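You operate a simulated robot arm through the tools that you are given. There is no shell and no other tool. Be economical: measure what you need, move in short steps, check, and stop when the job is done.

The job below is to be done with a simulated two-armed robot. You get a single attempt, and the scene is never put back.

## Task
Reset the small black amp, plug its lead in, warm it up, raise the volume till 2 level lamps light.
Fine: push in the reset button before power; the long purple plug goes into the input; PLAY only once READY is lit; do not trip it again; leave it playing; leave the treble knob.
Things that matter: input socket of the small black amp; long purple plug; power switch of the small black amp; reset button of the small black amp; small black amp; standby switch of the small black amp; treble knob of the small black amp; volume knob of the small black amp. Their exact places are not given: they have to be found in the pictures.

It is judged by the outcome, as a careful person would: the job done as asked, and still so three seconds after it is handed in. It fails if anything else is knocked over, pushed out of place, dropped, spilled or broken.

## Robot
Two 7-joint arms with two-finger grippers on one trunk, hanging from a carriage that runs on a gantry, over the field with the corners [-2.454, 0.74], [-2.462, -0.44], [0.038, -0.457], [0.046, 0.723] (x, y) and turns from -6.021 to 5.986 rad about z. Base frame: it is fixed where the carriage stands at the start and does not move with it; the origin is on the floor, on the carriage's upright axis, x ahead of it, y to its left, z up. Readings come in m, rad, newtons and seconds.
The left shoulder is at the start at [0, 0.236, 1.356], the right one opposite. With the tool pointing down near the work surface each hand reaches from about 0.58 to 0.74 m from the robot's upright axis, wherever it stands, measured 20 degrees to its own side. Places, roughly: input socket of the small black amp [1, 0.3, 1]; long purple plug (3x3x9 cm) [1.1, 0.2, 1.1]; power switch of the small black amp [1, 0, 1]; reset button of the small black amp [1, 0.1, 1]; small black amp [1.1, 0.1, 0.9]; standby switch of the small black amp [1, 0, 1]; treble knob of the small black amp [1, 0.1, 1]; volume knob of the small black amp [1, 0.2, 1]. Payload 3.43 kg a hand.
The TCP of each hand is the grasp point between the finger pads, 0.03 m short of the fingertips. In the tool frame z runs along the fingers and y along their closing line. Largest opening 0.104 m; the body of the gripper starts 0.057 m behind the TCP.
Orientation is told as [roll, pitch, yaw] about the base's x, y, z axes, in that order, counted from this pose: with the fingers straight down and closing along the base's y, the tool's x points along the base's -x, its y along +y and its z along -z.

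## Interface
- The arms move only by the tool apply_moves. It takes "left_rows", "right_rows" or both (then of equal length, played together; a hand with none holds still); each is one flat list of numbers, 7 for each row, row after row: the opening in per cent of the stroke, from 0 (shut) to 100 (fully open), then the shift along the base's x, y, z in m, then the turn, a rotation vector about the base's x, y, z in rad. In form: [grip, tx, ty, tz, rx, ry, rz, grip, tx, ty, tz, rx, ry, rz, ...]. A call has 1 to 10 rows; each row is the pose to reach, as a shift and turn from the pose commanded when the call began. Each row takes 0.2 s and may step no farther than 0.05 m and 0.15 rad from the row before; otherwise, or with a gripper value out of range, the whole call is refused. Where a pose cannot be reached the arm comes as near as it can. A force on the tool above 60 N (or 10 N above the force at the start of the call, whichever is more), or a blocked arm, ends the call early, and 0.2 s more pass. Each finger travels about 0.045 m/s and halts on what it meets, pressing with about 21 N; the grip force reading is that of the motor and also rises with nothing between the fingers. The clock runs only during rows and for 0.2 s after the last one: add rows that repeat a pose to give the fingers time. The reply holds the time, the measured pose of the TCP, the force on the tool along the base axes, the opening and the grip force, in the units named above and with some noise, with the torque about the TCP (base axes, N m) and any sound that the robot's microphone picked up.
- Cameras (640 x 400 px; columns grow to the right, rows downward): "scene" is now at [0.2878, 0.0059, 1.5134]; the picture's right is [0.08, -1.00, 0.00], its down [-0.56, -0.04, -0.82] and it looks along [0.82, 0.07, -0.57] (base axes); focal length 262 px, centre (320, 200). "left" rides on the left gripper at [0.067, -0.018, -0.09] in its tool frame; the picture's right is [0.25, 0.97, 0.00], its down [-0.73, 0.19, -0.66] and it looks along [-0.64, 0.17, 0.75] (tool axes); focal length 218 px, centre (320, 200). "right" rides on the right gripper at [0.067, 0.018, -0.09] in its tool frame; the picture's right is [-0.25, 0.97, 0.00], its down [-0.73, -0.19, -0.66] and it looks along [-0.64, -0.17, 0.75] (tool axes); focal length 218 px, centre (320, 200).
- camera(camera): a new picture of that camera. It takes no simulated time.
- lift_body(by): slides the trunk up (or, below 0, down) by that many m; the arms and the scene camera ride with it, the base frame stays. It gives what a move gives, with no picture.
- roll_base(legs): drives the robot by 1 to 6 legs, each [ahead, left, turn to the left] in m, m and rad, along the robot's own axes; the way and the turn of a leg run together, so that a leg with both is an arc; at most 1.5 m and 3.142 rad a leg. The arms and the cameras ride along, it lands a little off, and it stops where it bumps. It keeps to its track: a leg is cut to what the track allows. It gives what a move gives.
- turn_head(pan, tilt): turns the head with the scene camera to pan (to the left, within 1.501 rad either way) and tilt (down, from -0.506 to 1.204), counted from straight ahead of the robot. It gives what a move gives.
- measure_at(camera, pixels): there is no depth. For up to 12 entries [column, row, z] of the newest picture of that camera ("zoom" is the newest enlarged one), the place [x, y] in the base frame at which the ray of that pixel passes the height z, good to about 0.003 m. It takes no simulated time.
- zoom(camera, box): a new picture of the part [left, top, right, bottom] of that camera's present view, enlarged. It takes no simulated time.
- close_job(): hands the job in; it is judged then, once.

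Keep the steps short. Do not move on a guess: measure, check each grasp and each placing, and mend mistakes. In all there are 80 turns and 62 pictures (those below and enlarged ones count). Leave the grippers open and the arms clear of the work at the hand-in unless told otherwise, and finish with a single line.

The tools are called after "Emit:" by a JSON object that holds its "api" and its "payload". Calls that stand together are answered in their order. apply_moves: Moves the arms, as the interface text tells. Its arguments: {"type":"object","properties":{"left_rows":{"type":"array"},"right_rows":{"type":"array"}},"required":[]} The other tools are called the same way: lift_body (by) slides the trunk up or down; roll_base (legs) drives the base; turn_head (pan, tilt) turns the head that bears the scene camera; camera (camera) takes a picture; measure_at (camera, pixels) gives the place at which the rays of pixels pass given heights; zoom (camera, box) takes an enlarged picture of a part of a camera's view; close_job () hands the job in.

At the start:

```text
clock: 0.0
left_position: [0.518, 0.3041, 1.0002]
left_tool_rot: [0.0, -0.001, 0.001]
left_force: [-0.5, -0.7, 0.4]
left_torque: [0.01, -0.01, -0.04]
left_finger_gap: 0.1042
left_finger_force: 0.1
right_position: [0.6465, -0.1353, 1.3017]
right_tool_rot: [0.0, 0.0, 0.001]
right_force: [0.1, -0.1, 0.0]
right_torque: [-0.02, 0.01, -0.02]
right_finger_gap: 0.1041
right_finger_force: 0.0
trunk travel left (down, up): [-0.507, 0.133]
robot x, y, heading: [-0.0061, -0.0011, -0.002]
head pan, tilt: [0.08, 0.602]
```

scene: 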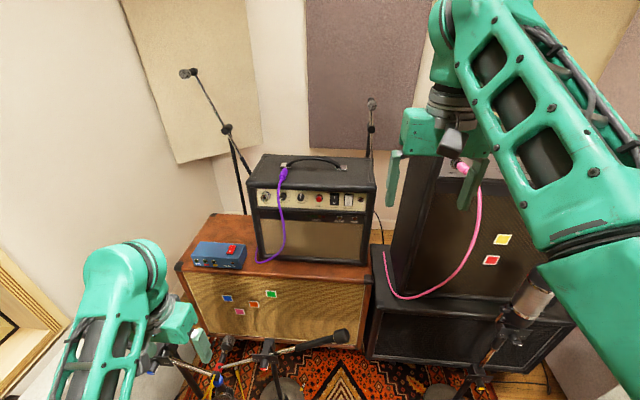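
right: 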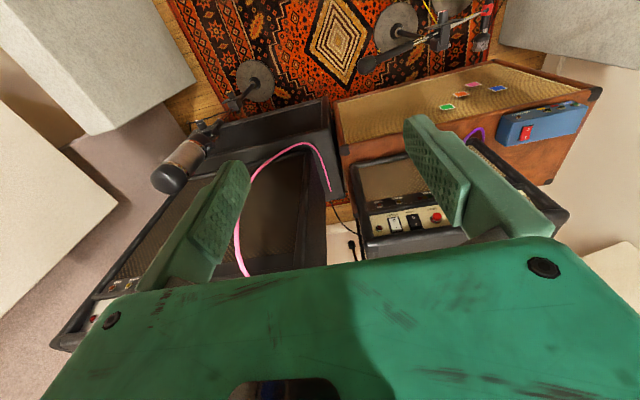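
left: 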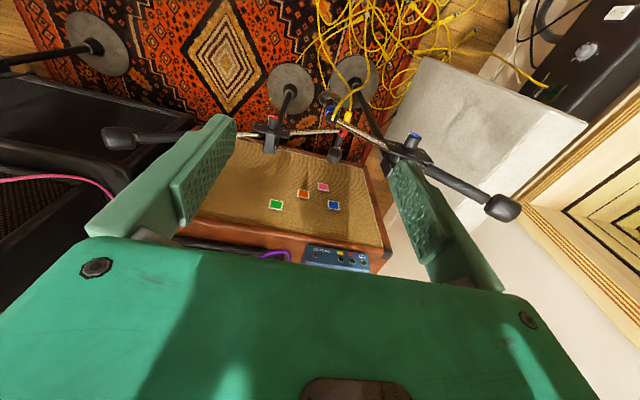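

I see the small black amp at about (312,210) in the scene, with its panel near row 198. I'll enlarge the panel first.

Emit:
{"api": "zoom", "payload": {"camera": "scene", "box": [240, 145, 390, 240]}}

Emit:
{"api": "zoom", "payload": {"camera": "scene", "box": [250, 180, 314, 220]}}

Emit:
{"api": "zoom", "payload": {"camera": "scene", "box": [306, 180, 370, 220]}}

```text
4.21 times, centred on (315, 192) of scene
```

zoom: 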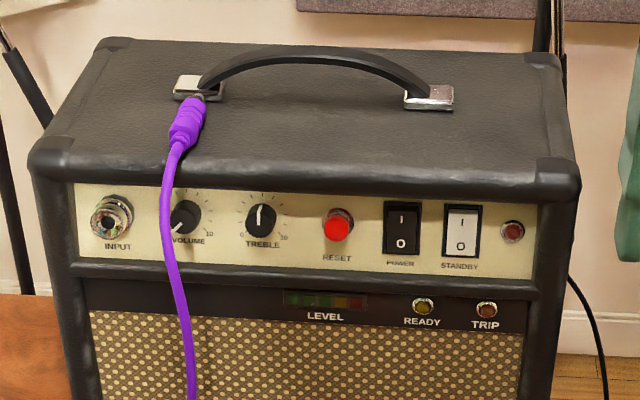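

```text
10.00 times, centred on (282, 200) of scene
```

zoom: 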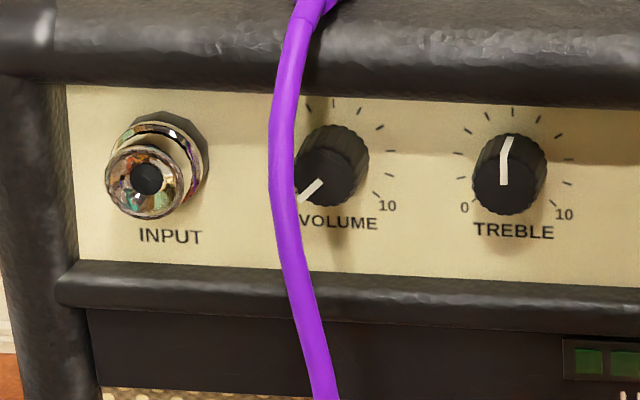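

```text
10.00 times, centred on (338, 200) of scene
```

zoom: 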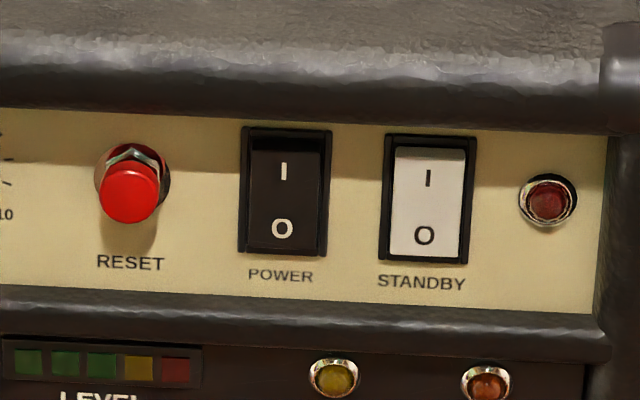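

The panel has INPUT, VOLUME, TREBLE, RESET (popped out), POWER and STANDBY from left to right. The plug lies on top of the amp. To triangulate, I'll enlarge the right hand's view of the panel and measure the scene rays.

Emit:
{"api": "zoom", "payload": {"camera": "right", "box": [350, 170, 450, 240]}}

Emit:
{"api": "measure_at", "payload": {"camera": "scene", "pixels": [[319, 199, 0.95], [319, 199, 1.0], [319, 199, 1.05], [264.8, 197.8, 0.95], [264.8, 197.8, 1.0], [264.8, 197.8, 1.05], [334.4, 200, 1.0], [348.8, 200, 1.0], [334.4, 200, 1.05], [348.8, 200, 1.05]]}}

```text
5.71 times, centred on (400, 205) of right
```

zoom: 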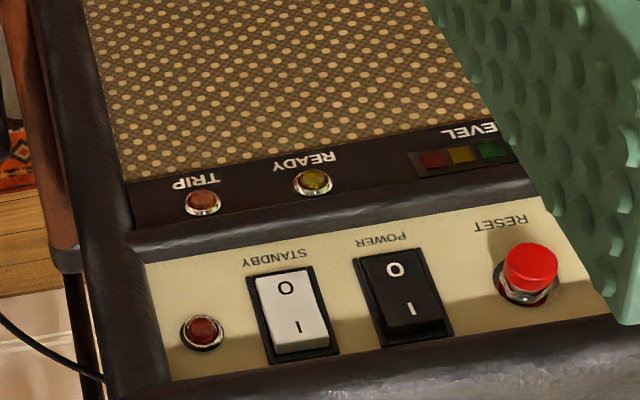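

```text
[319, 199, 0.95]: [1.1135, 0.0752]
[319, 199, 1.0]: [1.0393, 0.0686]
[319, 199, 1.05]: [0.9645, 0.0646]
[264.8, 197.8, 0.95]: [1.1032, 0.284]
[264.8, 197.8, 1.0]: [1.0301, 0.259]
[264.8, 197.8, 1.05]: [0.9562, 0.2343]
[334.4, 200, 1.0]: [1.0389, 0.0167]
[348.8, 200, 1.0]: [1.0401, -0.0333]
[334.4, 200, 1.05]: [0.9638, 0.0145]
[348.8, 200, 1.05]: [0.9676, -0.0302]
```

Emit:
{"api": "measure_at", "payload": {"camera": "zoom", "pixels": [[530, 265, 0.95], [530, 265, 1.0], [530, 265, 1.05], [403, 293, 0.95], [403, 293, 1.0], [403, 293, 1.05], [295, 312, 0.95], [295, 312, 1.0], [295, 312, 1.05]]}}

Emit:
{"api": "lift_body", "payload": {"by": 0.13}}

Emit:
{"api": "zoom", "payload": {"camera": "scene", "box": [230, 170, 390, 270]}}

```text
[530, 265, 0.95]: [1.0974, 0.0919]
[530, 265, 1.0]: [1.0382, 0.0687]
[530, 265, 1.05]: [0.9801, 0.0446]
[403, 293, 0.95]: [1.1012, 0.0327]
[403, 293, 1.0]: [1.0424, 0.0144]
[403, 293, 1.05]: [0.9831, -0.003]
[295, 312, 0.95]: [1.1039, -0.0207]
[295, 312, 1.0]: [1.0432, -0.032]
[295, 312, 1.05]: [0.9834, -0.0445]
```

```text
clock: 1.6
left_position: [0.5187, 0.3045, 1.1291]
left_tool_rot: [-0.001, -0.001, -0.001]
left_force: [-0.7, -0.6, 0.0]
left_torque: [0.02, -0.01, -0.02]
left_finger_gap: 0.1041
left_finger_force: 0.1
right_position: [0.6453, -0.136, 1.4311]
right_tool_rot: [0.001, -0.001, -0.001]
right_force: [0.0, 0.1, 0.4]
right_torque: [0.01, 0.01, -0.01]
right_finger_gap: 0.1038
right_finger_force: 0.0
trunk travel left (down, up): [-0.637, 0.003]
robot x, y, heading: [0.0007, -0.0002, 0.0]
head pan, tilt: [0.08, 0.602]
```

```text
4.00 times, centred on (310, 220) of scene
```

zoom: 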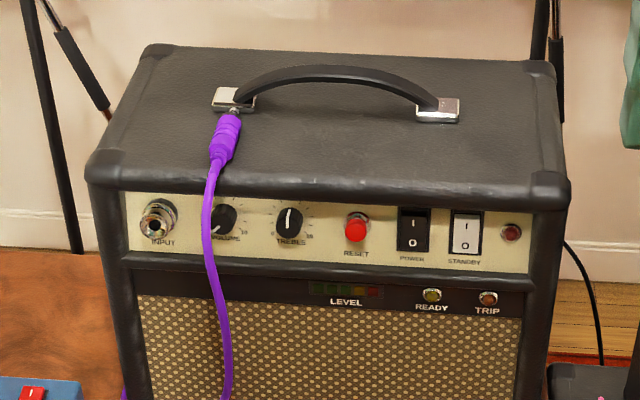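

Triangulation puts the reset cap at about (1.039, 0.069, 1.00), with power and standby at y≈0.016 and −0.033. Now I'll measure the socket, plug and knob from the raised view.

Emit:
{"api": "measure_at", "payload": {"camera": "zoom", "pixels": [[356, 231, 0.99], [356, 231, 1.0], [356, 231, 1.01], [154, 227, 0.98], [154, 227, 1.0], [154, 227, 1.02], [223, 222, 1.0], [290, 223, 1.0], [414, 228, 1.0], [467, 233, 1.0], [412, 208, 1.0], [468, 212, 1.0]]}}

Emit:
{"api": "measure_at", "payload": {"camera": "zoom", "pixels": [[234, 112, 1.07], [216, 160, 1.07], [227, 136, 1.07], [105, 155, 1.06], [555, 180, 1.06], [150, 47, 1.06], [540, 62, 1.06], [105, 155, 1.04], [555, 180, 1.04], [208, 240, 1.0], [345, 287, 0.96], [340, 68, 1.1]]}}

Emit:
{"api": "zoom", "payload": {"camera": "scene", "box": [265, 185, 313, 215]}}

Emit:
{"api": "camera", "payload": {"camera": "left"}}

```text
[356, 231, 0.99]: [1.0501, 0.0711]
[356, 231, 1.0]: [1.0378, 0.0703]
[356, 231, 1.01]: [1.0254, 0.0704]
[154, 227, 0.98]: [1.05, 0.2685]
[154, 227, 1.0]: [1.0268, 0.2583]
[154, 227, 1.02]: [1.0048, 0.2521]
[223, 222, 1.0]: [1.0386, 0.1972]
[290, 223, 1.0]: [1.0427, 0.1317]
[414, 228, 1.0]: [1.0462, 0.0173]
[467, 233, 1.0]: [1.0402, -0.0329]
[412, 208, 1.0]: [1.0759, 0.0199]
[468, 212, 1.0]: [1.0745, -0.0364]
```

```text
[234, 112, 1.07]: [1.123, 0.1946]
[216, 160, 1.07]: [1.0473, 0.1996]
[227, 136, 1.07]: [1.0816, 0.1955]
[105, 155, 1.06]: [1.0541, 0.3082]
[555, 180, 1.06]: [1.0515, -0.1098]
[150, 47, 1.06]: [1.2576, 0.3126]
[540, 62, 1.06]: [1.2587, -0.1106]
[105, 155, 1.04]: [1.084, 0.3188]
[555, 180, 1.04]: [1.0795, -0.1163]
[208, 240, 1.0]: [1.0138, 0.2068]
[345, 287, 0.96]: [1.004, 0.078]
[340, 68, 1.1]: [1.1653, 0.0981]
```

```text
13.33 times, centred on (289, 200) of scene
```

zoom: 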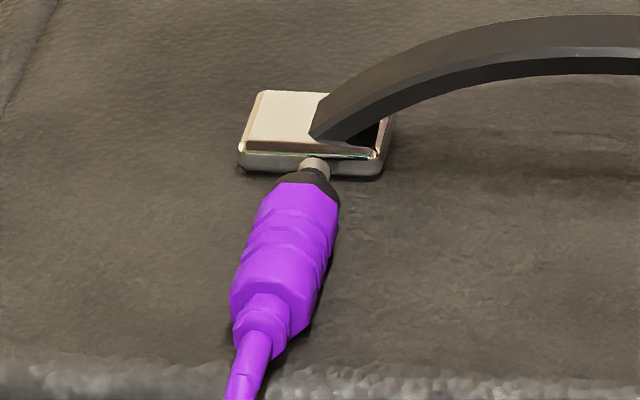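

```text
52 pictures are left
```

left: 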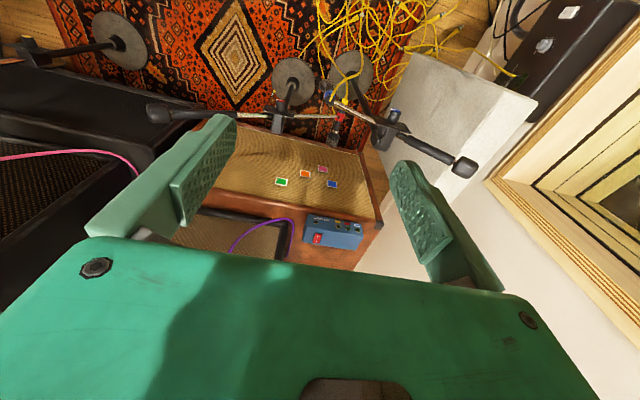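

The plug lies on the amp top pointing along +x, body from about x 1.05 to 1.12 at y≈0.197. It's far away, so I'll drive as far forward as the track allows and look at the room on the right for clearance.

Emit:
{"api": "roll_base", "payload": {"legs": [[0.06, 0, 0]]}}

Emit:
{"api": "turn_head", "payload": {"pan": -0.7, "tilt": 0.6}}

Emit:
{"api": "camera", "payload": {"camera": "scene"}}

Emit:
{"api": "camera", "payload": {"camera": "right"}}

```text
clock: 2.5
left_position: [0.5592, 0.3055, 1.1308]
left_tool_rot: [-0.001, 0.0, -0.001]
left_force: [0.7, 0.1, -1.0]
left_torque: [0.0, 0.02, -0.04]
left_finger_gap: 0.1038
left_finger_force: 0.1
right_position: [0.6863, -0.1351, 1.432]
right_tool_rot: [0.0, 0.001, 0.0]
right_force: [0.4, 0.2, -0.6]
right_torque: [0.0, 0.01, 0.01]
right_finger_gap: 0.1039
right_finger_force: 0.1
trunk travel left (down, up): [-0.637, 0.003]
robot x, y, heading: [0.0418, 0.0006, 0.005]
head pan, tilt: [0.08, 0.602]
cut short: leg 1
```

```text
clock: 3.7
left_position: [0.5599, 0.3046, 1.1287]
left_tool_rot: [0.0, 0.0, 0.001]
left_force: [-0.1, -0.3, -0.3]
left_torque: [0.01, -0.01, 0.01]
left_finger_gap: 0.1038
left_finger_force: 0.1
right_position: [0.6854, -0.1345, 1.4325]
right_tool_rot: [0.0, 0.0, 0.0]
right_force: [-0.8, -0.1, 0.2]
right_torque: [0.03, 0.02, 0.04]
right_finger_gap: 0.104
right_finger_force: 0.0
trunk travel left (down, up): [-0.637, 0.003]
robot x, y, heading: [0.0403, -0.0003, -0.003]
head pan, tilt: [-0.7, 0.6]
```

```text
51 pictures are left
```

scene: 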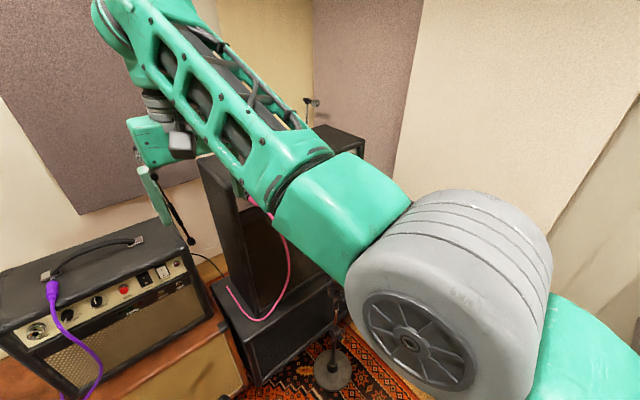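

```text
50 pictures are left
```

right: 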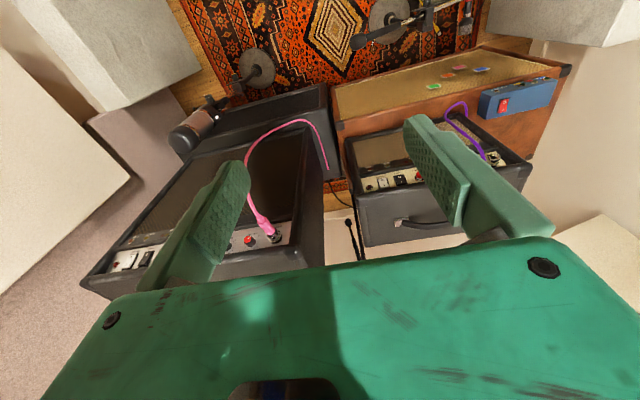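

The head amp stack and condenser mic on the right are low enough to clear the right hand at 1.43 m. I'll turn the robot right by 0.9 so the left shoulder faces the amp. First I'll lift the left hand a little.

Emit:
{"api": "apply_moves", "payload": {"left_rows": [100, 0, 0, 0.05, 0, 0, 0, 100, 0, 0, 0.1, 0, 0, 0]}}

Emit:
{"api": "roll_base", "payload": {"legs": [[0, 0, -0.45], [0, 0, -0.45]]}}

Emit:
{"api": "turn_head", "payload": {"pan": 0.95, "tilt": 0.6}}

Emit:
{"api": "camera", "payload": {"camera": "scene"}}

```text
clock: 4.3
left_position: [0.5599, 0.3054, 1.2305]
left_tool_rot: [0.002, -0.001, 0.001]
left_force: [0.9, 0.1, -0.8]
left_torque: [0.01, 0.01, -0.01]
left_finger_gap: 0.1041
left_finger_force: 0.1
right_position: [0.6865, -0.1372, 1.4319]
right_tool_rot: [0.002, 0.0, 0.002]
right_force: [-0.5, 0.4, 0.2]
right_torque: [-0.03, -0.01, 0.01]
right_finger_gap: 0.1037
right_finger_force: 0.0
trunk travel left (down, up): [-0.637, 0.003]
robot x, y, heading: [0.0439, 0.0017, 0.003]
head pan, tilt: [-0.7, 0.6]
```

```text
clock: 7.3
left_position: [0.6064, -0.2103, 1.2313]
left_tool_rot: [0.0, -0.001, -0.889]
left_force: [-0.3, 0.4, 0.2]
left_torque: [0.01, -0.03, 0.02]
left_finger_gap: 0.1039
left_finger_force: 0.1
right_position: [0.3416, -0.5864, 1.4315]
right_tool_rot: [0.0, 0.0, -0.887]
right_force: [-0.5, 0.5, 0.4]
right_torque: [0.01, -0.02, -0.03]
right_finger_gap: 0.104
right_finger_force: 0.0
trunk travel left (down, up): [-0.637, 0.003]
robot x, y, heading: [0.0407, 0.0033, -0.886]
head pan, tilt: [-0.7, 0.6]
```

```text
clock: 9.0
left_position: [0.6049, -0.2107, 1.2301]
left_tool_rot: [-0.001, 0.0, -0.889]
left_force: [-0.6, 0.5, 0.0]
left_torque: [0.03, 0.01, -0.02]
left_finger_gap: 0.1042
left_finger_force: 0.1
right_position: [0.3419, -0.5864, 1.4308]
right_tool_rot: [-0.002, 0.0, -0.889]
right_force: [-0.3, -0.2, -0.3]
right_torque: [0.04, -0.01, -0.01]
right_finger_gap: 0.1041
right_finger_force: 0.0
trunk travel left (down, up): [-0.637, 0.003]
robot x, y, heading: [0.0386, 0.0061, -0.892]
head pan, tilt: [0.949, 0.6]
```

```text
49 pictures are left
```

scene: 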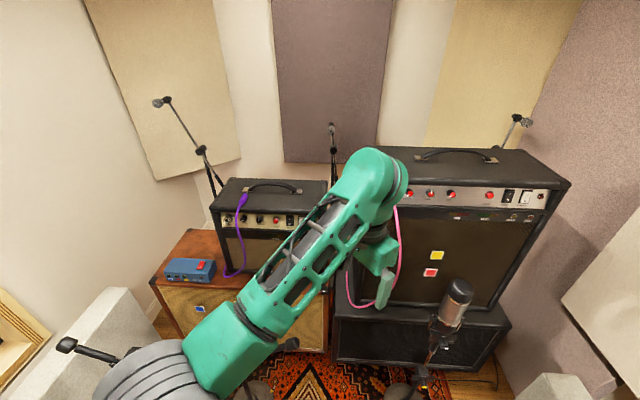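

Turned. Now I'll yaw the left hand back to face +x, bring it in front of the amp at y≈0.07, and close the fingers for pressing the reset.

Emit:
{"api": "apply_moves", "payload": {"left_rows": [50, 0.012, 0.046, 0, 0, 0, 0.148, 20, 0.024, 0.092, 0, 0, 0, 0.296, 0, 0.036, 0.138, 0, 0, 0, 0.444, 0, 0.048, 0.184, 0, 0, 0, 0.592, 0, 0.06, 0.23, 0, 0, 0, 0.74, 0, 0.072, 0.276, 0, 0, 0, 0.889]}}

Emit:
{"api": "apply_moves", "payload": {"left_rows": [0, 0, 0, 0, 0, -0.145, 0, 0, 0, 0, 0, 0, -0.29, 0, 0, 0, 0, 0, -0.435, 0, 0, 0, 0, 0, -0.58, 0, 0, 0, 0, 0, -0.725, 0, 0, 0, 0, 0, -0.87, 0, 0, 0, 0, 0, -1.015, 0, 0, 0, 0, 0, -1.16, 0, 0, 0, 0, 0, -1.3, 0]}}

Emit:
{"api": "camera", "payload": {"camera": "left"}}

Emit:
{"api": "camera", "payload": {"camera": "scene"}}

```text
clock: 10.4
left_position: [0.7128, 0.0581, 1.1892]
left_tool_rot: [0.002, -0.003, 0.001]
left_force: [0.2, -0.2, 0.9]
left_torque: [-0.01, 0.01, 0.02]
left_finger_gap: 0.0
left_finger_force: 16.7
left hand out of reach, approached as far as the arm can: row 1, 2, 3, 4, 5, 6
right_position: [0.3412, -0.5857, 1.4321]
right_tool_rot: [0.002, 0.0, -0.887]
right_force: [-0.8, -0.1, 0.9]
right_torque: [0.04, 0.01, -0.04]
right_finger_gap: 0.1043
right_finger_force: 0.0
trunk travel left (down, up): [-0.637, 0.003]
robot x, y, heading: [0.0439, -0.0017, -0.892]
head pan, tilt: [0.949, 0.6]
```

```text
refused: -1.015 is not a number from 0 to 100
```

```text
48 pictures are left
```

left: 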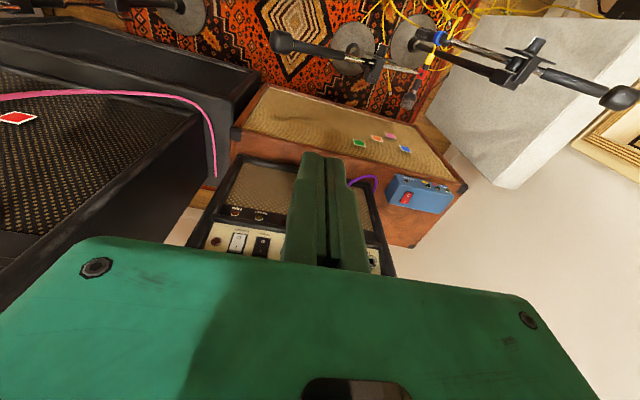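

```text
47 pictures are left
```

scene: 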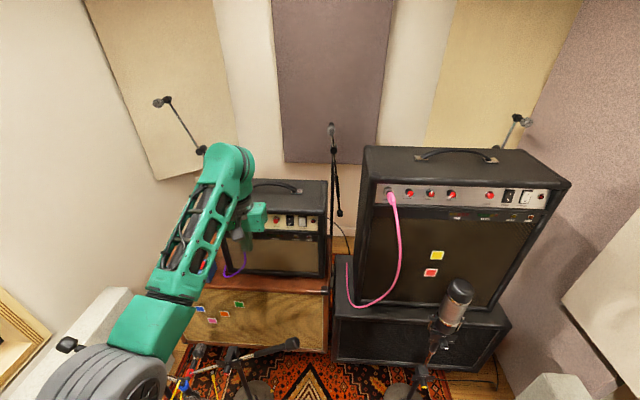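

The arm is at a folding limit, but the pose is safe. Now I'll pitch the hand toward horizontal (list corrected).

Emit:
{"api": "apply_moves", "payload": {"left_rows": [0, 0, 0, 0, 0, -0.145, 0, 0, 0.01, 0, 0, 0, -0.29, 0, 0, 0.02, 0, 0, 0, -0.435, 0, 0, 0.03, 0, 0, 0, -0.58, 0, 0, 0.04, 0, 0, 0, -0.725, 0, 0, 0.05, 0, 0, 0, -0.87, 0, 0, 0.06, 0, 0, 0, -1.015, 0, 0, 0.07, 0, 0, 0, -1.16, 0, 0, 0.08, 0, 0, 0, -1.3, 0]}}

Emit:
{"api": "camera", "payload": {"camera": "left"}}

Emit:
{"api": "camera", "payload": {"camera": "scene"}}

```text
clock: 12.4
left_position: [0.7929, 0.0756, 1.2162]
left_tool_rot: [0.01, -1.296, -0.017]
left_force: [-0.9, 0.3, -0.1]
left_torque: [0.03, -0.01, 0.03]
left_finger_gap: 0.0
left_finger_force: 20.7
left hand out of reach, approached as far as the arm can: row 9
right_position: [0.3423, -0.5868, 1.4319]
right_tool_rot: [0.001, 0.0, -0.888]
right_force: [-0.7, 0.8, 0.1]
right_torque: [0.0, 0.01, 0.0]
right_finger_gap: 0.104
right_finger_force: 0.0
trunk travel left (down, up): [-0.637, 0.003]
robot x, y, heading: [0.0404, -0.0015, -0.89]
head pan, tilt: [0.949, 0.6]
```

```text
46 pictures are left
```

left: 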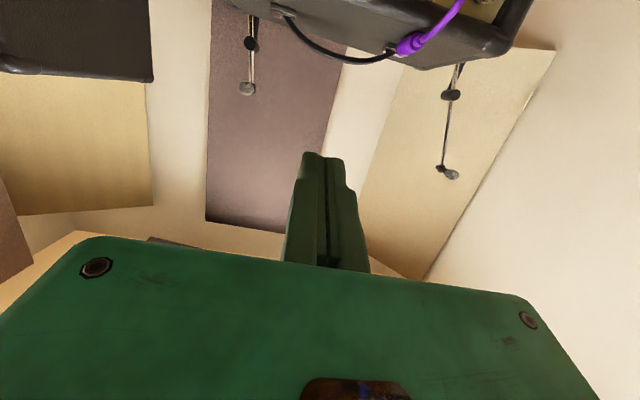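

```text
45 pictures are left
```

scene: 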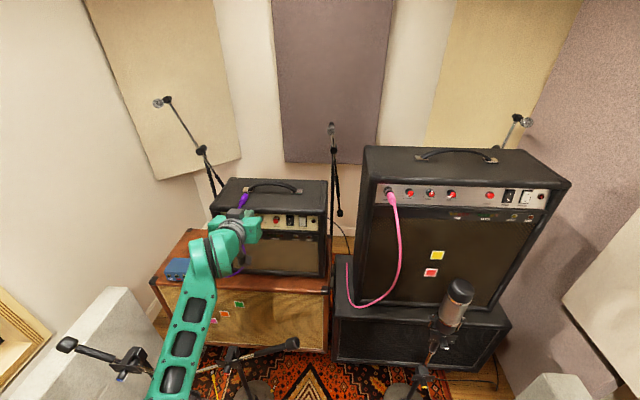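

Hand is nearly horizontal at (0.793, 0.076, 1.216). Next I'll lower it in front of the reset button, staying about 9 cm short.

Emit:
{"api": "apply_moves", "payload": {"left_rows": [0, 0.02, 0, -0.045, 0, 0, 0, 0, 0.04, 0, -0.09, 0, 0, 0, 0, 0.06, 0, -0.135, 0, 0, 0, 0, 0.08, 0, -0.18, 0, 0, 0, 0, 0.1, 0, -0.205, 0, 0, 0, 0, 0.1, 0, -0.205, 0, 0, 0]}}

Emit:
{"api": "camera", "payload": {"camera": "left"}}

Emit:
{"api": "camera", "payload": {"camera": "scene"}}

```text
clock: 13.8
left_position: [0.88, 0.1252, 1.0725]
left_tool_rot: [0.151, -1.251, -0.153]
left_force: [0.0, 0.9, -0.5]
left_torque: [0.0, 0.0, -0.01]
left_finger_gap: 0.0001
left_finger_force: 21.0
left hand out of reach, approached as far as the arm can: row 1, 2, 3, 4, 5, 6
right_position: [0.3423, -0.5866, 1.4323]
right_tool_rot: [-0.001, 0.0, -0.888]
right_force: [0.4, 0.3, 0.8]
right_torque: [0.01, -0.01, 0.02]
right_finger_gap: 0.104
right_finger_force: 0.0
trunk travel left (down, up): [-0.637, 0.003]
robot x, y, heading: [0.0412, 0.0015, -0.89]
head pan, tilt: [0.949, 0.6]
```

```text
44 pictures are left
```

left: 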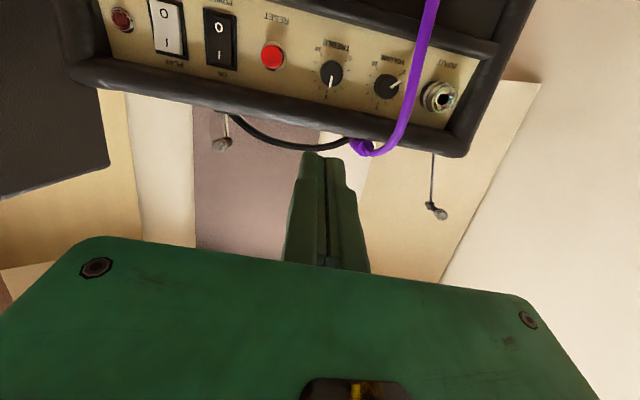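

```text
43 pictures are left
```

scene: 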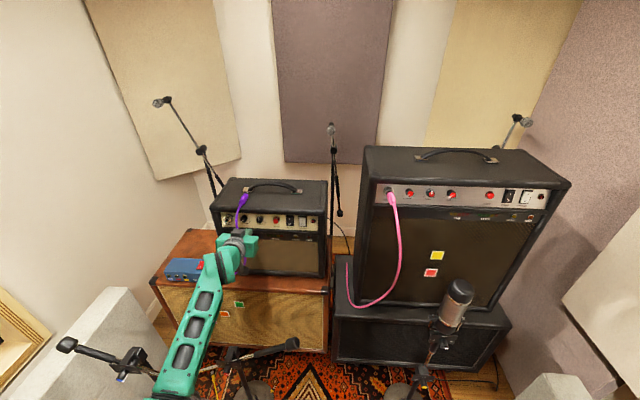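

I see PLAY and ON labelled on the I side, at the top. The wrist is at a limit because the shoulder is too high. I'll draw the hand back and up, then lower the trunk.

Emit:
{"api": "apply_moves", "payload": {"left_rows": [0, -0.02, 0, 0.045, 0, 0, 0, 0, -0.04, 0, 0.09, 0, 0, 0, 0, -0.06, 0, 0.135, 0, 0, 0, 0, -0.08, 0, 0.18, 0, 0, 0, 0, -0.1, 0, 0.205, 0, 0, 0]}}

Emit:
{"api": "lift_body", "payload": {"by": -0.2}}

Emit:
{"api": "turn_head", "payload": {"pan": 0.95, "tilt": 0.8}}

Emit:
{"api": "camera", "payload": {"camera": "scene"}}

```text
clock: 15.0
left_position: [0.781, 0.1253, 1.2793]
left_tool_rot: [0.152, -1.251, -0.153]
left_force: [-1.1, -0.8, 0.1]
left_torque: [0.02, 0.01, 0.02]
left_finger_gap: 0.0001
left_finger_force: 21.1
right_position: [0.3421, -0.5866, 1.4324]
right_tool_rot: [-0.001, 0.001, -0.888]
right_force: [0.3, 0.5, -0.6]
right_torque: [0.0, 0.04, 0.02]
right_finger_gap: 0.104
right_finger_force: 0.0
trunk travel left (down, up): [-0.637, 0.003]
robot x, y, heading: [0.0422, 0.0004, -0.891]
head pan, tilt: [0.949, 0.6]
```

```text
clock: 17.1
left_position: [0.781, 0.1274, 1.0794]
left_tool_rot: [0.152, -1.252, -0.154]
left_force: [0.8, 0.0, 0.1]
left_torque: [0.03, 0.02, 0.02]
left_finger_gap: 0.0002
left_finger_force: 20.7
right_position: [0.3418, -0.5862, 1.2313]
right_tool_rot: [-0.001, 0.0, -0.889]
right_force: [-0.1, -0.4, -0.5]
right_torque: [-0.03, 0.0, 0.0]
right_finger_gap: 0.1039
right_finger_force: 0.1
trunk travel left (down, up): [-0.437, 0.203]
robot x, y, heading: [0.0399, -0.0011, -0.888]
head pan, tilt: [0.949, 0.6]
```

```text
clock: 17.9
left_position: [0.7799, 0.126, 1.0798]
left_tool_rot: [0.153, -1.251, -0.155]
left_force: [-0.1, 1.1, 0.2]
left_torque: [-0.01, -0.02, 0.02]
left_finger_gap: 0.0
left_finger_force: 21.2
right_position: [0.3419, -0.5868, 1.2314]
right_tool_rot: [0.0, -0.002, -0.888]
right_force: [0.2, -0.7, -0.2]
right_torque: [0.04, -0.01, 0.01]
right_finger_gap: 0.1042
right_finger_force: 0.0
trunk travel left (down, up): [-0.437, 0.203]
robot x, y, heading: [0.0412, -0.0024, -0.886]
head pan, tilt: [0.949, 0.799]
```

```text
42 pictures are left
```

scene: 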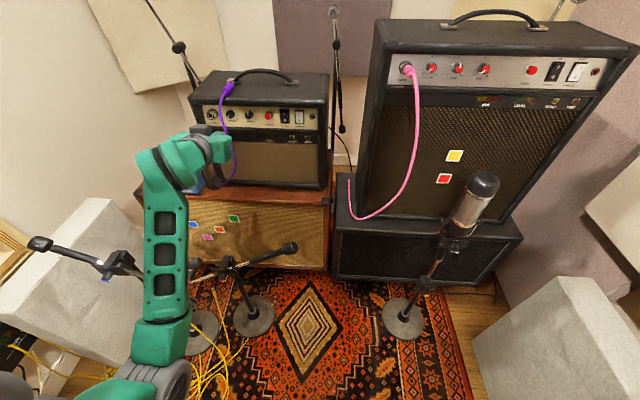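

All clear. The finger direction is about (0.95, 0, −0.31). Next I'll bring the tip to about x=1.0 in front of the reset button.

Emit:
{"api": "apply_moves", "payload": {"left_rows": [0, 0.03, -0.02, -0.03, 0, 0, 0, 0, 0.06, -0.04, -0.06, 0, 0, 0, 0, 0.1, -0.057, -0.07, 0, 0, 0, 0, 0.14, -0.057, -0.07, 0, 0, 0, 0, 0.165, -0.057, -0.07, 0, 0, 0, 0, 0.165, -0.057, -0.07, 0, 0, 0]}}

Emit:
{"api": "camera", "payload": {"camera": "left"}}

Emit:
{"api": "zoom", "payload": {"camera": "scene", "box": [180, 70, 340, 170]}}

```text
clock: 19.3
left_position: [0.9451, 0.0677, 1.008]
left_tool_rot: [0.152, -1.251, -0.155]
left_force: [0.5, -0.9, 0.0]
left_torque: [0.01, -0.02, 0.0]
left_finger_gap: 0.0001
left_finger_force: 20.4
right_position: [0.343, -0.5862, 1.2321]
right_tool_rot: [0.001, 0.0, -0.887]
right_force: [0.5, -0.3, -0.2]
right_torque: [-0.02, 0.0, -0.01]
right_finger_gap: 0.1039
right_finger_force: 0.1
trunk travel left (down, up): [-0.437, 0.203]
robot x, y, heading: [0.0403, 0.0021, -0.89]
head pan, tilt: [0.949, 0.799]
```

```text
41 pictures are left
```

left: 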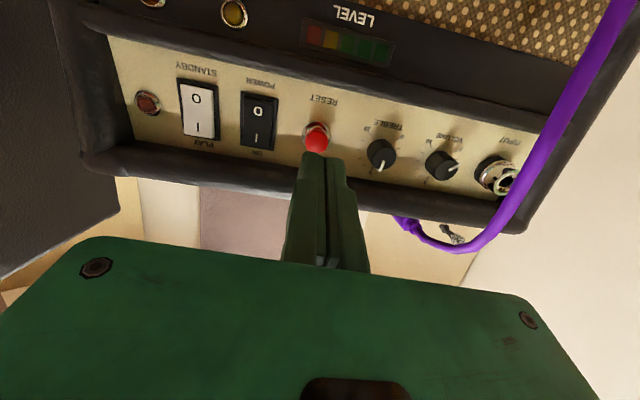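

```text
4.00 times, centred on (260, 120) of scene
```

zoom: 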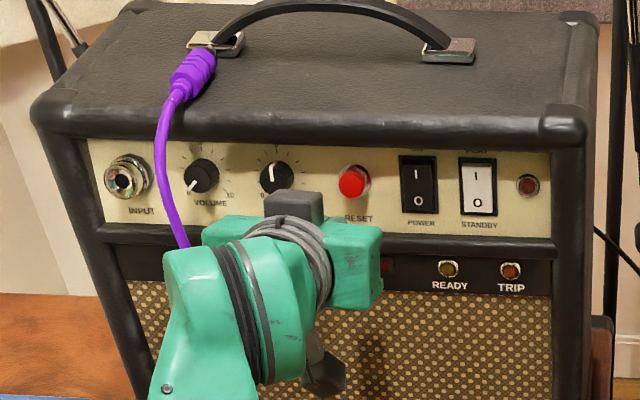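

The fingers line up with the reset button (tip under the red cap at (316,138) in the left picture). I'll check its height by measuring.

Emit:
{"api": "measure_at", "payload": {"camera": "left", "pixels": [[316, 138, 0.99], [316, 138, 1.0], [316, 138, 1.01], [258, 125, 1.0], [198, 110, 1.0], [382, 155, 1.0], [441, 165, 1.0], [503, 178, 1.0], [503, 178, 0.99]]}}

Emit:
{"api": "measure_at", "payload": {"camera": "zoom", "pixels": [[351, 181, 1.0], [351, 181, 0.99], [418, 183, 1.0], [477, 186, 1.0], [272, 177, 1.0], [198, 177, 1.0], [123, 181, 1.0], [123, 181, 0.99]]}}

```text
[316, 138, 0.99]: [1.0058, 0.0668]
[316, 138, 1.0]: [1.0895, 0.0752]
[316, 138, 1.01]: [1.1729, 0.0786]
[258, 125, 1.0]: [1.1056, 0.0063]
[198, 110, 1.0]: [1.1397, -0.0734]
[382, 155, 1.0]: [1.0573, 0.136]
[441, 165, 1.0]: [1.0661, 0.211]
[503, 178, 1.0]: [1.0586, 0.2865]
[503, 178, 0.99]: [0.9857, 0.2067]
```

```text
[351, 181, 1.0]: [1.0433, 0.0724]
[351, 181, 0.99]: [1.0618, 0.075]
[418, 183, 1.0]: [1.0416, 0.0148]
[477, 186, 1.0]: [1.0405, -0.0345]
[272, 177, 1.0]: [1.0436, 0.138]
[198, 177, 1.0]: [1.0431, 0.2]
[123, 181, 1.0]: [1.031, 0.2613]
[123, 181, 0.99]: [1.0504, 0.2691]
```

Reset cap centre is at z≈0.997, y≈0.071, and the tip is at z≈0.999. Pressing forward now.

Emit:
{"api": "apply_moves", "payload": {"left_rows": [0, 0.03, 0.002, -0.001, 0, 0, 0, 0, 0.05, 0.002, -0.001, 0, 0, 0, 0, 0.058, 0.002, -0.001, 0, 0, 0, 0, 0.064, 0.002, -0.001, 0, 0, 0, 0, 0.07, 0.002, -0.001, 0, 0, 0, 0, 0.075, 0.002, -0.001, 0, 0, 0]}}

Emit:
{"api": "zoom", "payload": {"camera": "scene", "box": [180, 70, 340, 170]}}

```text
clock: 20.7
left_position: [1.0187, 0.0785, 1.0132]
left_tool_rot: [0.159, -1.248, -0.172]
left_force: [-0.5, 0.1, 0.1]
left_torque: [0.02, 0.02, 0.0]
left_finger_gap: 0.0
left_finger_force: 21.1
left hand out of reach, approached as far as the arm can: row 2, 3, 4, 5, 6
right_position: [0.3417, -0.5869, 1.2316]
right_tool_rot: [-0.001, 0.001, -0.889]
right_force: [0.1, -0.7, 0.3]
right_torque: [0.03, 0.0, -0.03]
right_finger_gap: 0.1041
right_finger_force: 0.1
trunk travel left (down, up): [-0.437, 0.203]
robot x, y, heading: [0.0402, 0.0008, -0.89]
head pan, tilt: [0.949, 0.799]
```

```text
4.00 times, centred on (260, 120) of scene
```

zoom: 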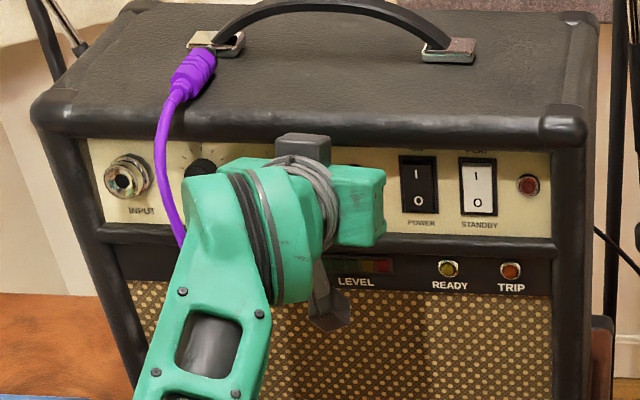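

The arm hit its reach limit at tip x≈1.047 with no force felt. I'll back off and look at the button.

Emit:
{"api": "apply_moves", "payload": {"left_rows": [0, -0.04, -0.01, 0, 0, 0, 0, 0, -0.08, -0.01, 0.0, 0, 0, 0, 0, -0.12, -0.01, 0.04, 0, 0, 0, 0, -0.16, -0.01, 0.07, 0, 0, 0, 0, -0.2, -0.01, 0.1, 0, 0, 0, 0, -0.25, -0.01, 0.1, 0, 0, 0]}}

Emit:
{"api": "zoom", "payload": {"camera": "scene", "box": [180, 70, 340, 170]}}

```text
refused: row 3 steps farther than a row can; nothing moved
```

```text
4.00 times, centred on (260, 120) of scene
```

zoom: 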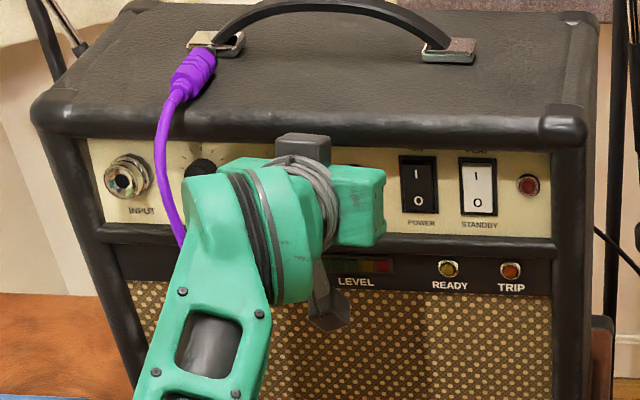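

That step was too long, so I'll back off in shorter ones.

Emit:
{"api": "apply_moves", "payload": {"left_rows": [0, -0.04, -0.005, 0, 0, 0, 0, 0, -0.08, -0.01, 0.0, 0, 0, 0, 0, -0.12, -0.01, 0.025, 0, 0, 0, 0, -0.16, -0.01, 0.05, 0, 0, 0, 0, -0.2, -0.01, 0.075, 0, 0, 0, 0, -0.24, -0.01, 0.1, 0, 0, 0]}}

Emit:
{"api": "zoom", "payload": {"camera": "scene", "box": [180, 70, 340, 170]}}

```text
clock: 22.1
left_position: [0.7761, 0.0677, 1.1133]
left_tool_rot: [0.155, -1.252, -0.155]
left_force: [-0.2, 0.0, 0.8]
left_torque: [-0.02, -0.03, -0.01]
left_finger_gap: 0.0
left_finger_force: 21.1
right_position: [0.3415, -0.5863, 1.231]
right_tool_rot: [0.001, -0.001, -0.889]
right_force: [0.9, -0.5, -0.7]
right_torque: [0.0, 0.02, 0.0]
right_finger_gap: 0.104
right_finger_force: 0.1
trunk travel left (down, up): [-0.437, 0.203]
robot x, y, heading: [0.0396, -0.0035, -0.891]
head pan, tilt: [0.949, 0.799]
```

```text
4.00 times, centred on (260, 120) of scene
```

zoom: 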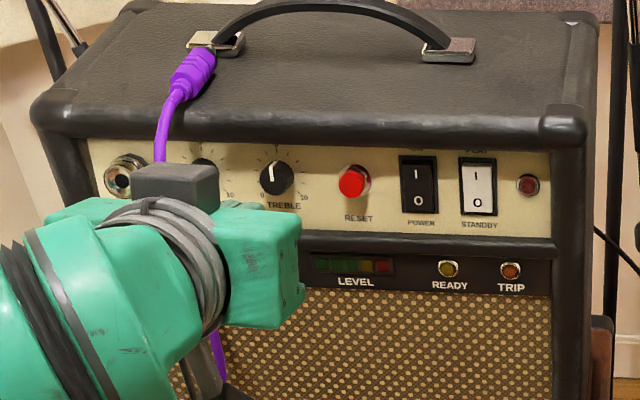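

The reset is unpressed, so I need more reach. I'll shift the robot 0.1 m in +y, turn further right so the left shoulder leads, and lower the trunk 0.1 m. From two views the mic booms come out lower and clear of this.

Emit:
{"api": "roll_base", "payload": {"legs": [[-0.078, 0.063, 0], [0, 0, -0.4]]}}

Emit:
{"api": "lift_body", "payload": {"by": -0.1}}

Emit:
{"api": "turn_head", "payload": {"pan": 1.4, "tilt": 0.6}}

Emit:
{"api": "camera", "payload": {"camera": "scene"}}

```text
clock: 24.4
left_position: [0.7469, -0.1266, 1.1127]
left_tool_rot: [0.152, -1.251, -0.558]
left_force: [-0.3, 0.0, -0.4]
left_torque: [-0.01, -0.02, -0.01]
left_finger_gap: 0.0002
left_finger_force: 20.8
right_position: [0.0878, -0.557, 1.2321]
right_tool_rot: [0.002, 0.0, -1.293]
right_force: [0.0, 0.2, -0.7]
right_torque: [-0.02, -0.03, 0.02]
right_finger_gap: 0.1041
right_finger_force: 0.1
trunk travel left (down, up): [-0.437, 0.203]
robot x, y, heading: [0.043, 0.1004, -1.293]
head pan, tilt: [0.949, 0.799]
```

```text
clock: 25.8
left_position: [0.7457, -0.1256, 1.0139]
left_tool_rot: [0.153, -1.251, -0.559]
left_force: [0.7, 0.1, 0.0]
left_torque: [0.01, 0.02, -0.01]
left_finger_gap: 0.0
left_finger_force: 21.2
right_position: [0.0891, -0.5563, 1.1322]
right_tool_rot: [0.0, 0.001, -1.294]
right_force: [1.7, -0.2, 1.5]
right_torque: [-0.01, -0.02, -0.01]
right_finger_gap: 0.1041
right_finger_force: 0.2
trunk travel left (down, up): [-0.337, 0.303]
robot x, y, heading: [0.043, 0.104, -1.293]
head pan, tilt: [0.949, 0.799]
```

```text
clock: 26.6
left_position: [0.7459, -0.1267, 1.0129]
left_tool_rot: [0.154, -1.254, -0.56]
left_force: [0.1, 0.8, 0.3]
left_torque: [0.01, 0.0, 0.02]
left_finger_gap: 0.0001
left_finger_force: 21.0
right_position: [0.0889, -0.5564, 1.131]
right_tool_rot: [0.001, 0.0, -1.294]
right_force: [0.8, 0.6, -0.7]
right_torque: [-0.01, 0.01, -0.03]
right_finger_gap: 0.1041
right_finger_force: 0.0
trunk travel left (down, up): [-0.337, 0.303]
robot x, y, heading: [0.0427, 0.1039, -1.296]
head pan, tilt: [1.4, 0.6]
```

```text
36 pictures are left
```

scene: 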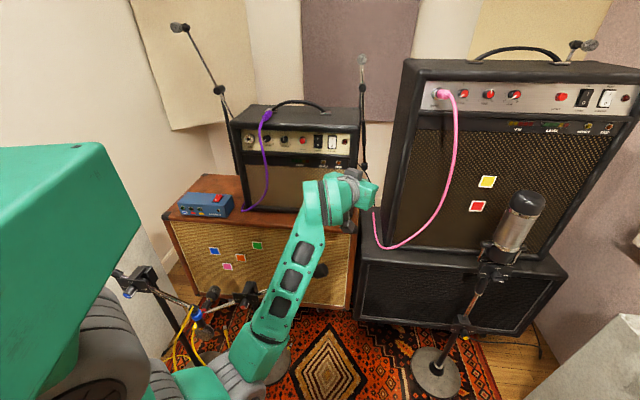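

Clear view. I'll yaw the hand back by 0.405 and move it to y≈0.07, still short of the amp.

Emit:
{"api": "apply_moves", "payload": {"left_rows": [0, 0.01, 0.048, 0, 0, 0, 0.1, 0, 0.02, 0.096, 0, 0, 0, 0.2, 0, 0.03, 0.144, 0, 0, 0, 0.3, 0, 0.05, 0.185, 0, 0, 0, 0.405, 0, 0.09, 0.197, -0.003, 0, 0, 0.405, 0, 0.13, 0.197, -0.003, 0, 0, 0.405, 0, 0.17, 0.197, -0.003, 0, 0, 0.405, 0, 0.2, 0.197, -0.003, 0, 0, 0.405, 0, 0.2, 0.197, -0.003, 0, 0, 0.405]}}

Emit:
{"api": "zoom", "payload": {"camera": "scene", "box": [220, 90, 380, 190]}}

```text
clock: 28.6
left_position: [0.9447, 0.0704, 1.0092]
left_tool_rot: [0.151, -1.251, -0.156]
left_force: [-0.3, 0.3, -0.6]
left_torque: [-0.01, -0.04, -0.04]
left_finger_gap: 0.0
left_finger_force: 21.1
right_position: [0.088, -0.5549, 1.131]
right_tool_rot: [-0.001, -0.002, -1.293]
right_force: [-0.5, 0.6, 1.2]
right_torque: [0.01, -0.04, -0.02]
right_finger_gap: 0.1038
right_finger_force: 0.1
trunk travel left (down, up): [-0.337, 0.303]
robot x, y, heading: [0.0429, 0.1009, -1.289]
head pan, tilt: [1.4, 0.6]
```

```text
4.00 times, centred on (300, 140) of scene
```

zoom: 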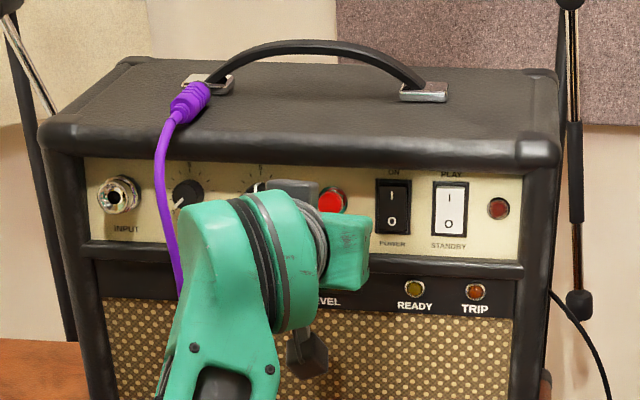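

Tip at (0.973, 0.071, 1.00). Pressing forward on reset.

Emit:
{"api": "apply_moves", "payload": {"left_rows": [0, 0.04, 0, -0.002, 0, 0, 0, 0, 0.06, 0, -0.002, 0, 0, 0, 0, 0.068, 0, -0.002, 0, 0, 0, 0, 0.074, 0, -0.002, 0, 0, 0, 0, 0.079, 0, -0.002, 0, 0, 0, 0, 0.083, 0, -0.002, 0, 0, 0, 0, 0.087, 0, -0.002, 0, 0, 0, 0, 0.091, 0, -0.002, 0, 0, 0]}}

Emit:
{"api": "camera", "payload": {"camera": "left"}}

```text
clock: 30.3
left_position: [1.0255, 0.0705, 1.0073]
left_tool_rot: [0.141, -1.252, -0.147]
left_force: [-42.6, 3.0, -0.9]
left_torque: [-0.01, 0.12, 0.01]
left_finger_gap: 0.0061
left_finger_force: 34.4
right_position: [0.0819, -0.5567, 1.1309]
right_tool_rot: [-0.007, 0.002, -1.293]
right_force: [-0.2, 0.2, 0.8]
right_torque: [0.03, 0.01, 0.01]
right_finger_gap: 0.1039
right_finger_force: 0.0
trunk travel left (down, up): [-0.337, 0.303]
robot x, y, heading: [0.0396, 0.102, -1.295]
head pan, tilt: [1.4, 0.6]
stopped in row 8 (left hand): the force on the tool passed its limit at 67 N (the readings are from after the stop); the commanded pose is now the measured one
```

```text
34 pictures are left
```

left: 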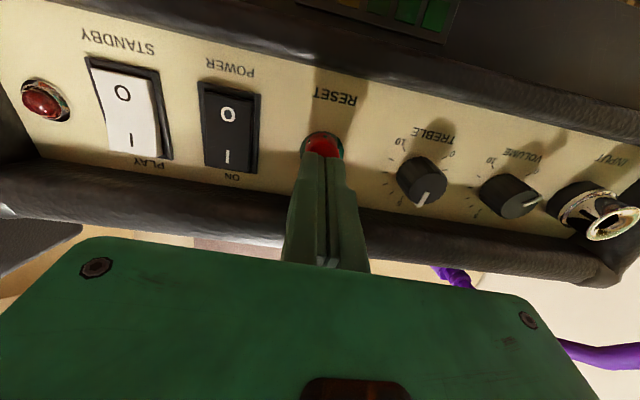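

67 N contact on the button at tip x≈1.054. I'll back off and check whether it latched.

Emit:
{"api": "apply_moves", "payload": {"left_rows": [0, -0.04, 0, 0.0, 0, 0, 0, 0, -0.08, -0.01, 0.0, 0, 0, 0, 0, -0.1, -0.055, 0.01, 0, 0, 0]}}

Emit:
{"api": "zoom", "payload": {"camera": "scene", "box": [264, 110, 360, 170]}}

Emit:
{"api": "zoom", "payload": {"camera": "left", "box": [200, 40, 440, 190]}}

```text
refused: row 3 steps farther than a row can; nothing moved
```

```text
6.67 times, centred on (312, 140) of scene
```

zoom: 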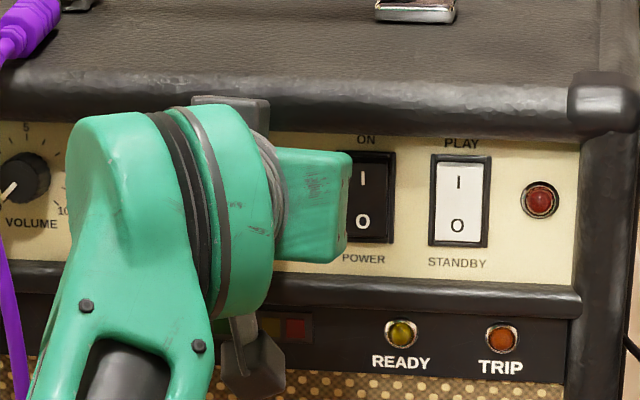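

```text
2.67 times, centred on (320, 115) of left
```

zoom: 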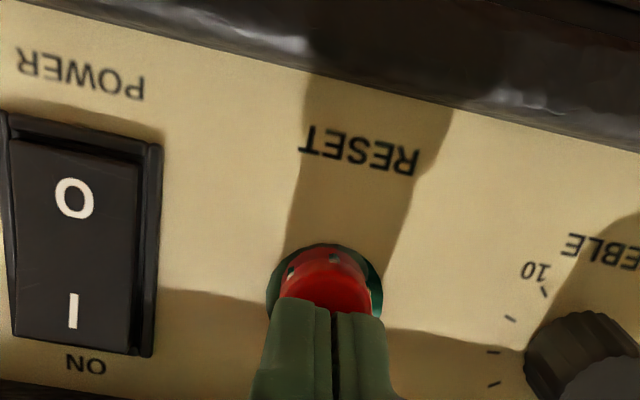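

Emit:
{"api": "apply_moves", "payload": {"left_rows": [0, -0.04, 0, 0.0, 0, 0, 0, 0, -0.08, 0, 0.0, 0, 0, 0, 0, -0.08, 0.045, 0.0, 0, 0, 0, 0, -0.08, 0.07, 0.0, 0, 0, 0]}}

Emit:
{"api": "zoom", "payload": {"camera": "scene", "box": [232, 90, 360, 170]}}

```text
clock: 31.3
left_position: [0.9507, 0.1424, 1.0126]
left_tool_rot: [0.151, -1.259, -0.157]
left_force: [-1.3, 0.7, 1.1]
left_torque: [0.02, 0.02, -0.02]
left_finger_gap: 0.0
left_finger_force: 34.5
right_position: [0.0869, -0.5567, 1.132]
right_tool_rot: [0.001, 0.001, -1.294]
right_force: [0.3, 0.3, 0.8]
right_torque: [0.0, -0.02, -0.04]
right_finger_gap: 0.104
right_finger_force: 0.1
trunk travel left (down, up): [-0.337, 0.303]
robot x, y, heading: [0.0388, 0.0987, -1.293]
head pan, tilt: [1.4, 0.6]
```

```text
5.00 times, centred on (296, 130) of scene
```

zoom: 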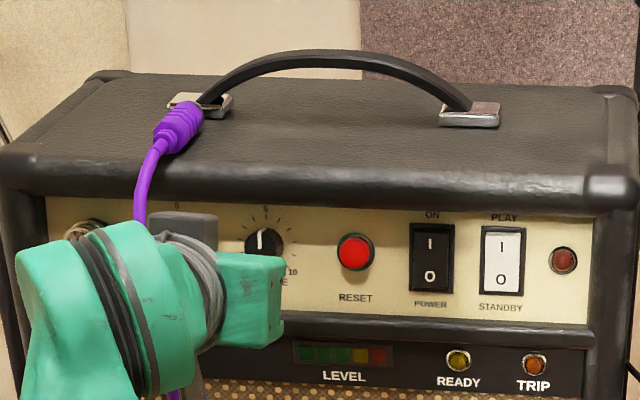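

Reset is now in: the cap sits centred in its nut. Now for the plug. I'll back the hand away and up, then view the plug closely.

Emit:
{"api": "measure_at", "payload": {"camera": "zoom", "pixels": [[195, 108, 1.06], [195, 108, 1.07], [195, 108, 1.08], [162, 147, 1.06], [162, 147, 1.07], [162, 147, 1.08], [180, 125, 1.06], [180, 125, 1.07], [180, 125, 1.08], [202, 100, 1.07], [10, 168, 1.06], [600, 205, 1.06]]}}

Emit:
{"api": "apply_moves", "payload": {"left_rows": [50, -0.03, 0.0, 0.03, 0, 0, 0, 70, -0.05, 0.01, 0.07, 0, 0, 0, 70, -0.05, 0.03, 0.11, 0, 0, 0, 70, -0.05, 0.05, 0.15, 0, 0, 0]}}

Emit:
{"api": "camera", "payload": {"camera": "left"}}

Emit:
{"api": "camera", "payload": {"camera": "scene"}}

```text
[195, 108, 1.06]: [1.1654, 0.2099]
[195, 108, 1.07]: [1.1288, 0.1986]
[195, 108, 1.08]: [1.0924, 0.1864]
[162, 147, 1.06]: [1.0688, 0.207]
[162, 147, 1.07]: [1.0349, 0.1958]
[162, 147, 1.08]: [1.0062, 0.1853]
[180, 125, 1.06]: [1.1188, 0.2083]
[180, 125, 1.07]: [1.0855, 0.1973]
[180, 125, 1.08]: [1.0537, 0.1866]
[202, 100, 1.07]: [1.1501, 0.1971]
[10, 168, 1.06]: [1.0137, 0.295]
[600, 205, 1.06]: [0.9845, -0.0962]
```

```text
clock: 32.3
left_position: [0.8995, 0.1908, 1.164]
left_tool_rot: [0.151, -1.262, -0.156]
left_force: [-0.3, 0.5, -0.7]
left_torque: [0.0, -0.03, 0.01]
left_finger_gap: 0.073
left_finger_force: 0.1
right_position: [0.0879, -0.5568, 1.132]
right_tool_rot: [0.002, 0.0, -1.293]
right_force: [0.2, -0.9, -1.0]
right_torque: [0.0, 0.01, 0.01]
right_finger_gap: 0.1039
right_finger_force: 0.0
trunk travel left (down, up): [-0.337, 0.303]
robot x, y, heading: [0.0383, 0.1026, -1.29]
head pan, tilt: [1.4, 0.6]
```

```text
30 pictures are left
```

left: 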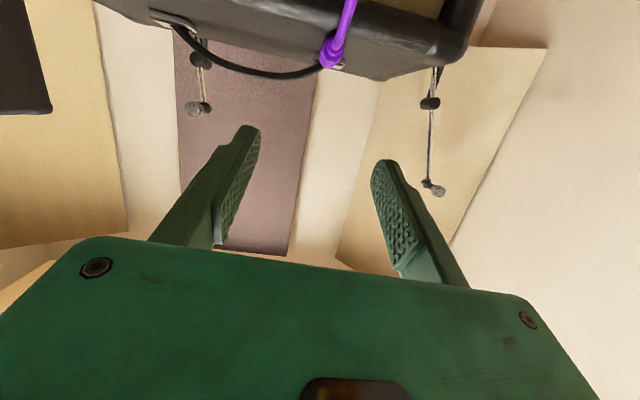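

```text
29 pictures are left
```

scene: 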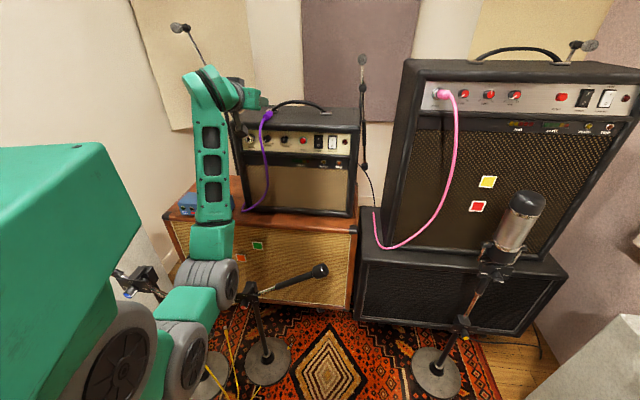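

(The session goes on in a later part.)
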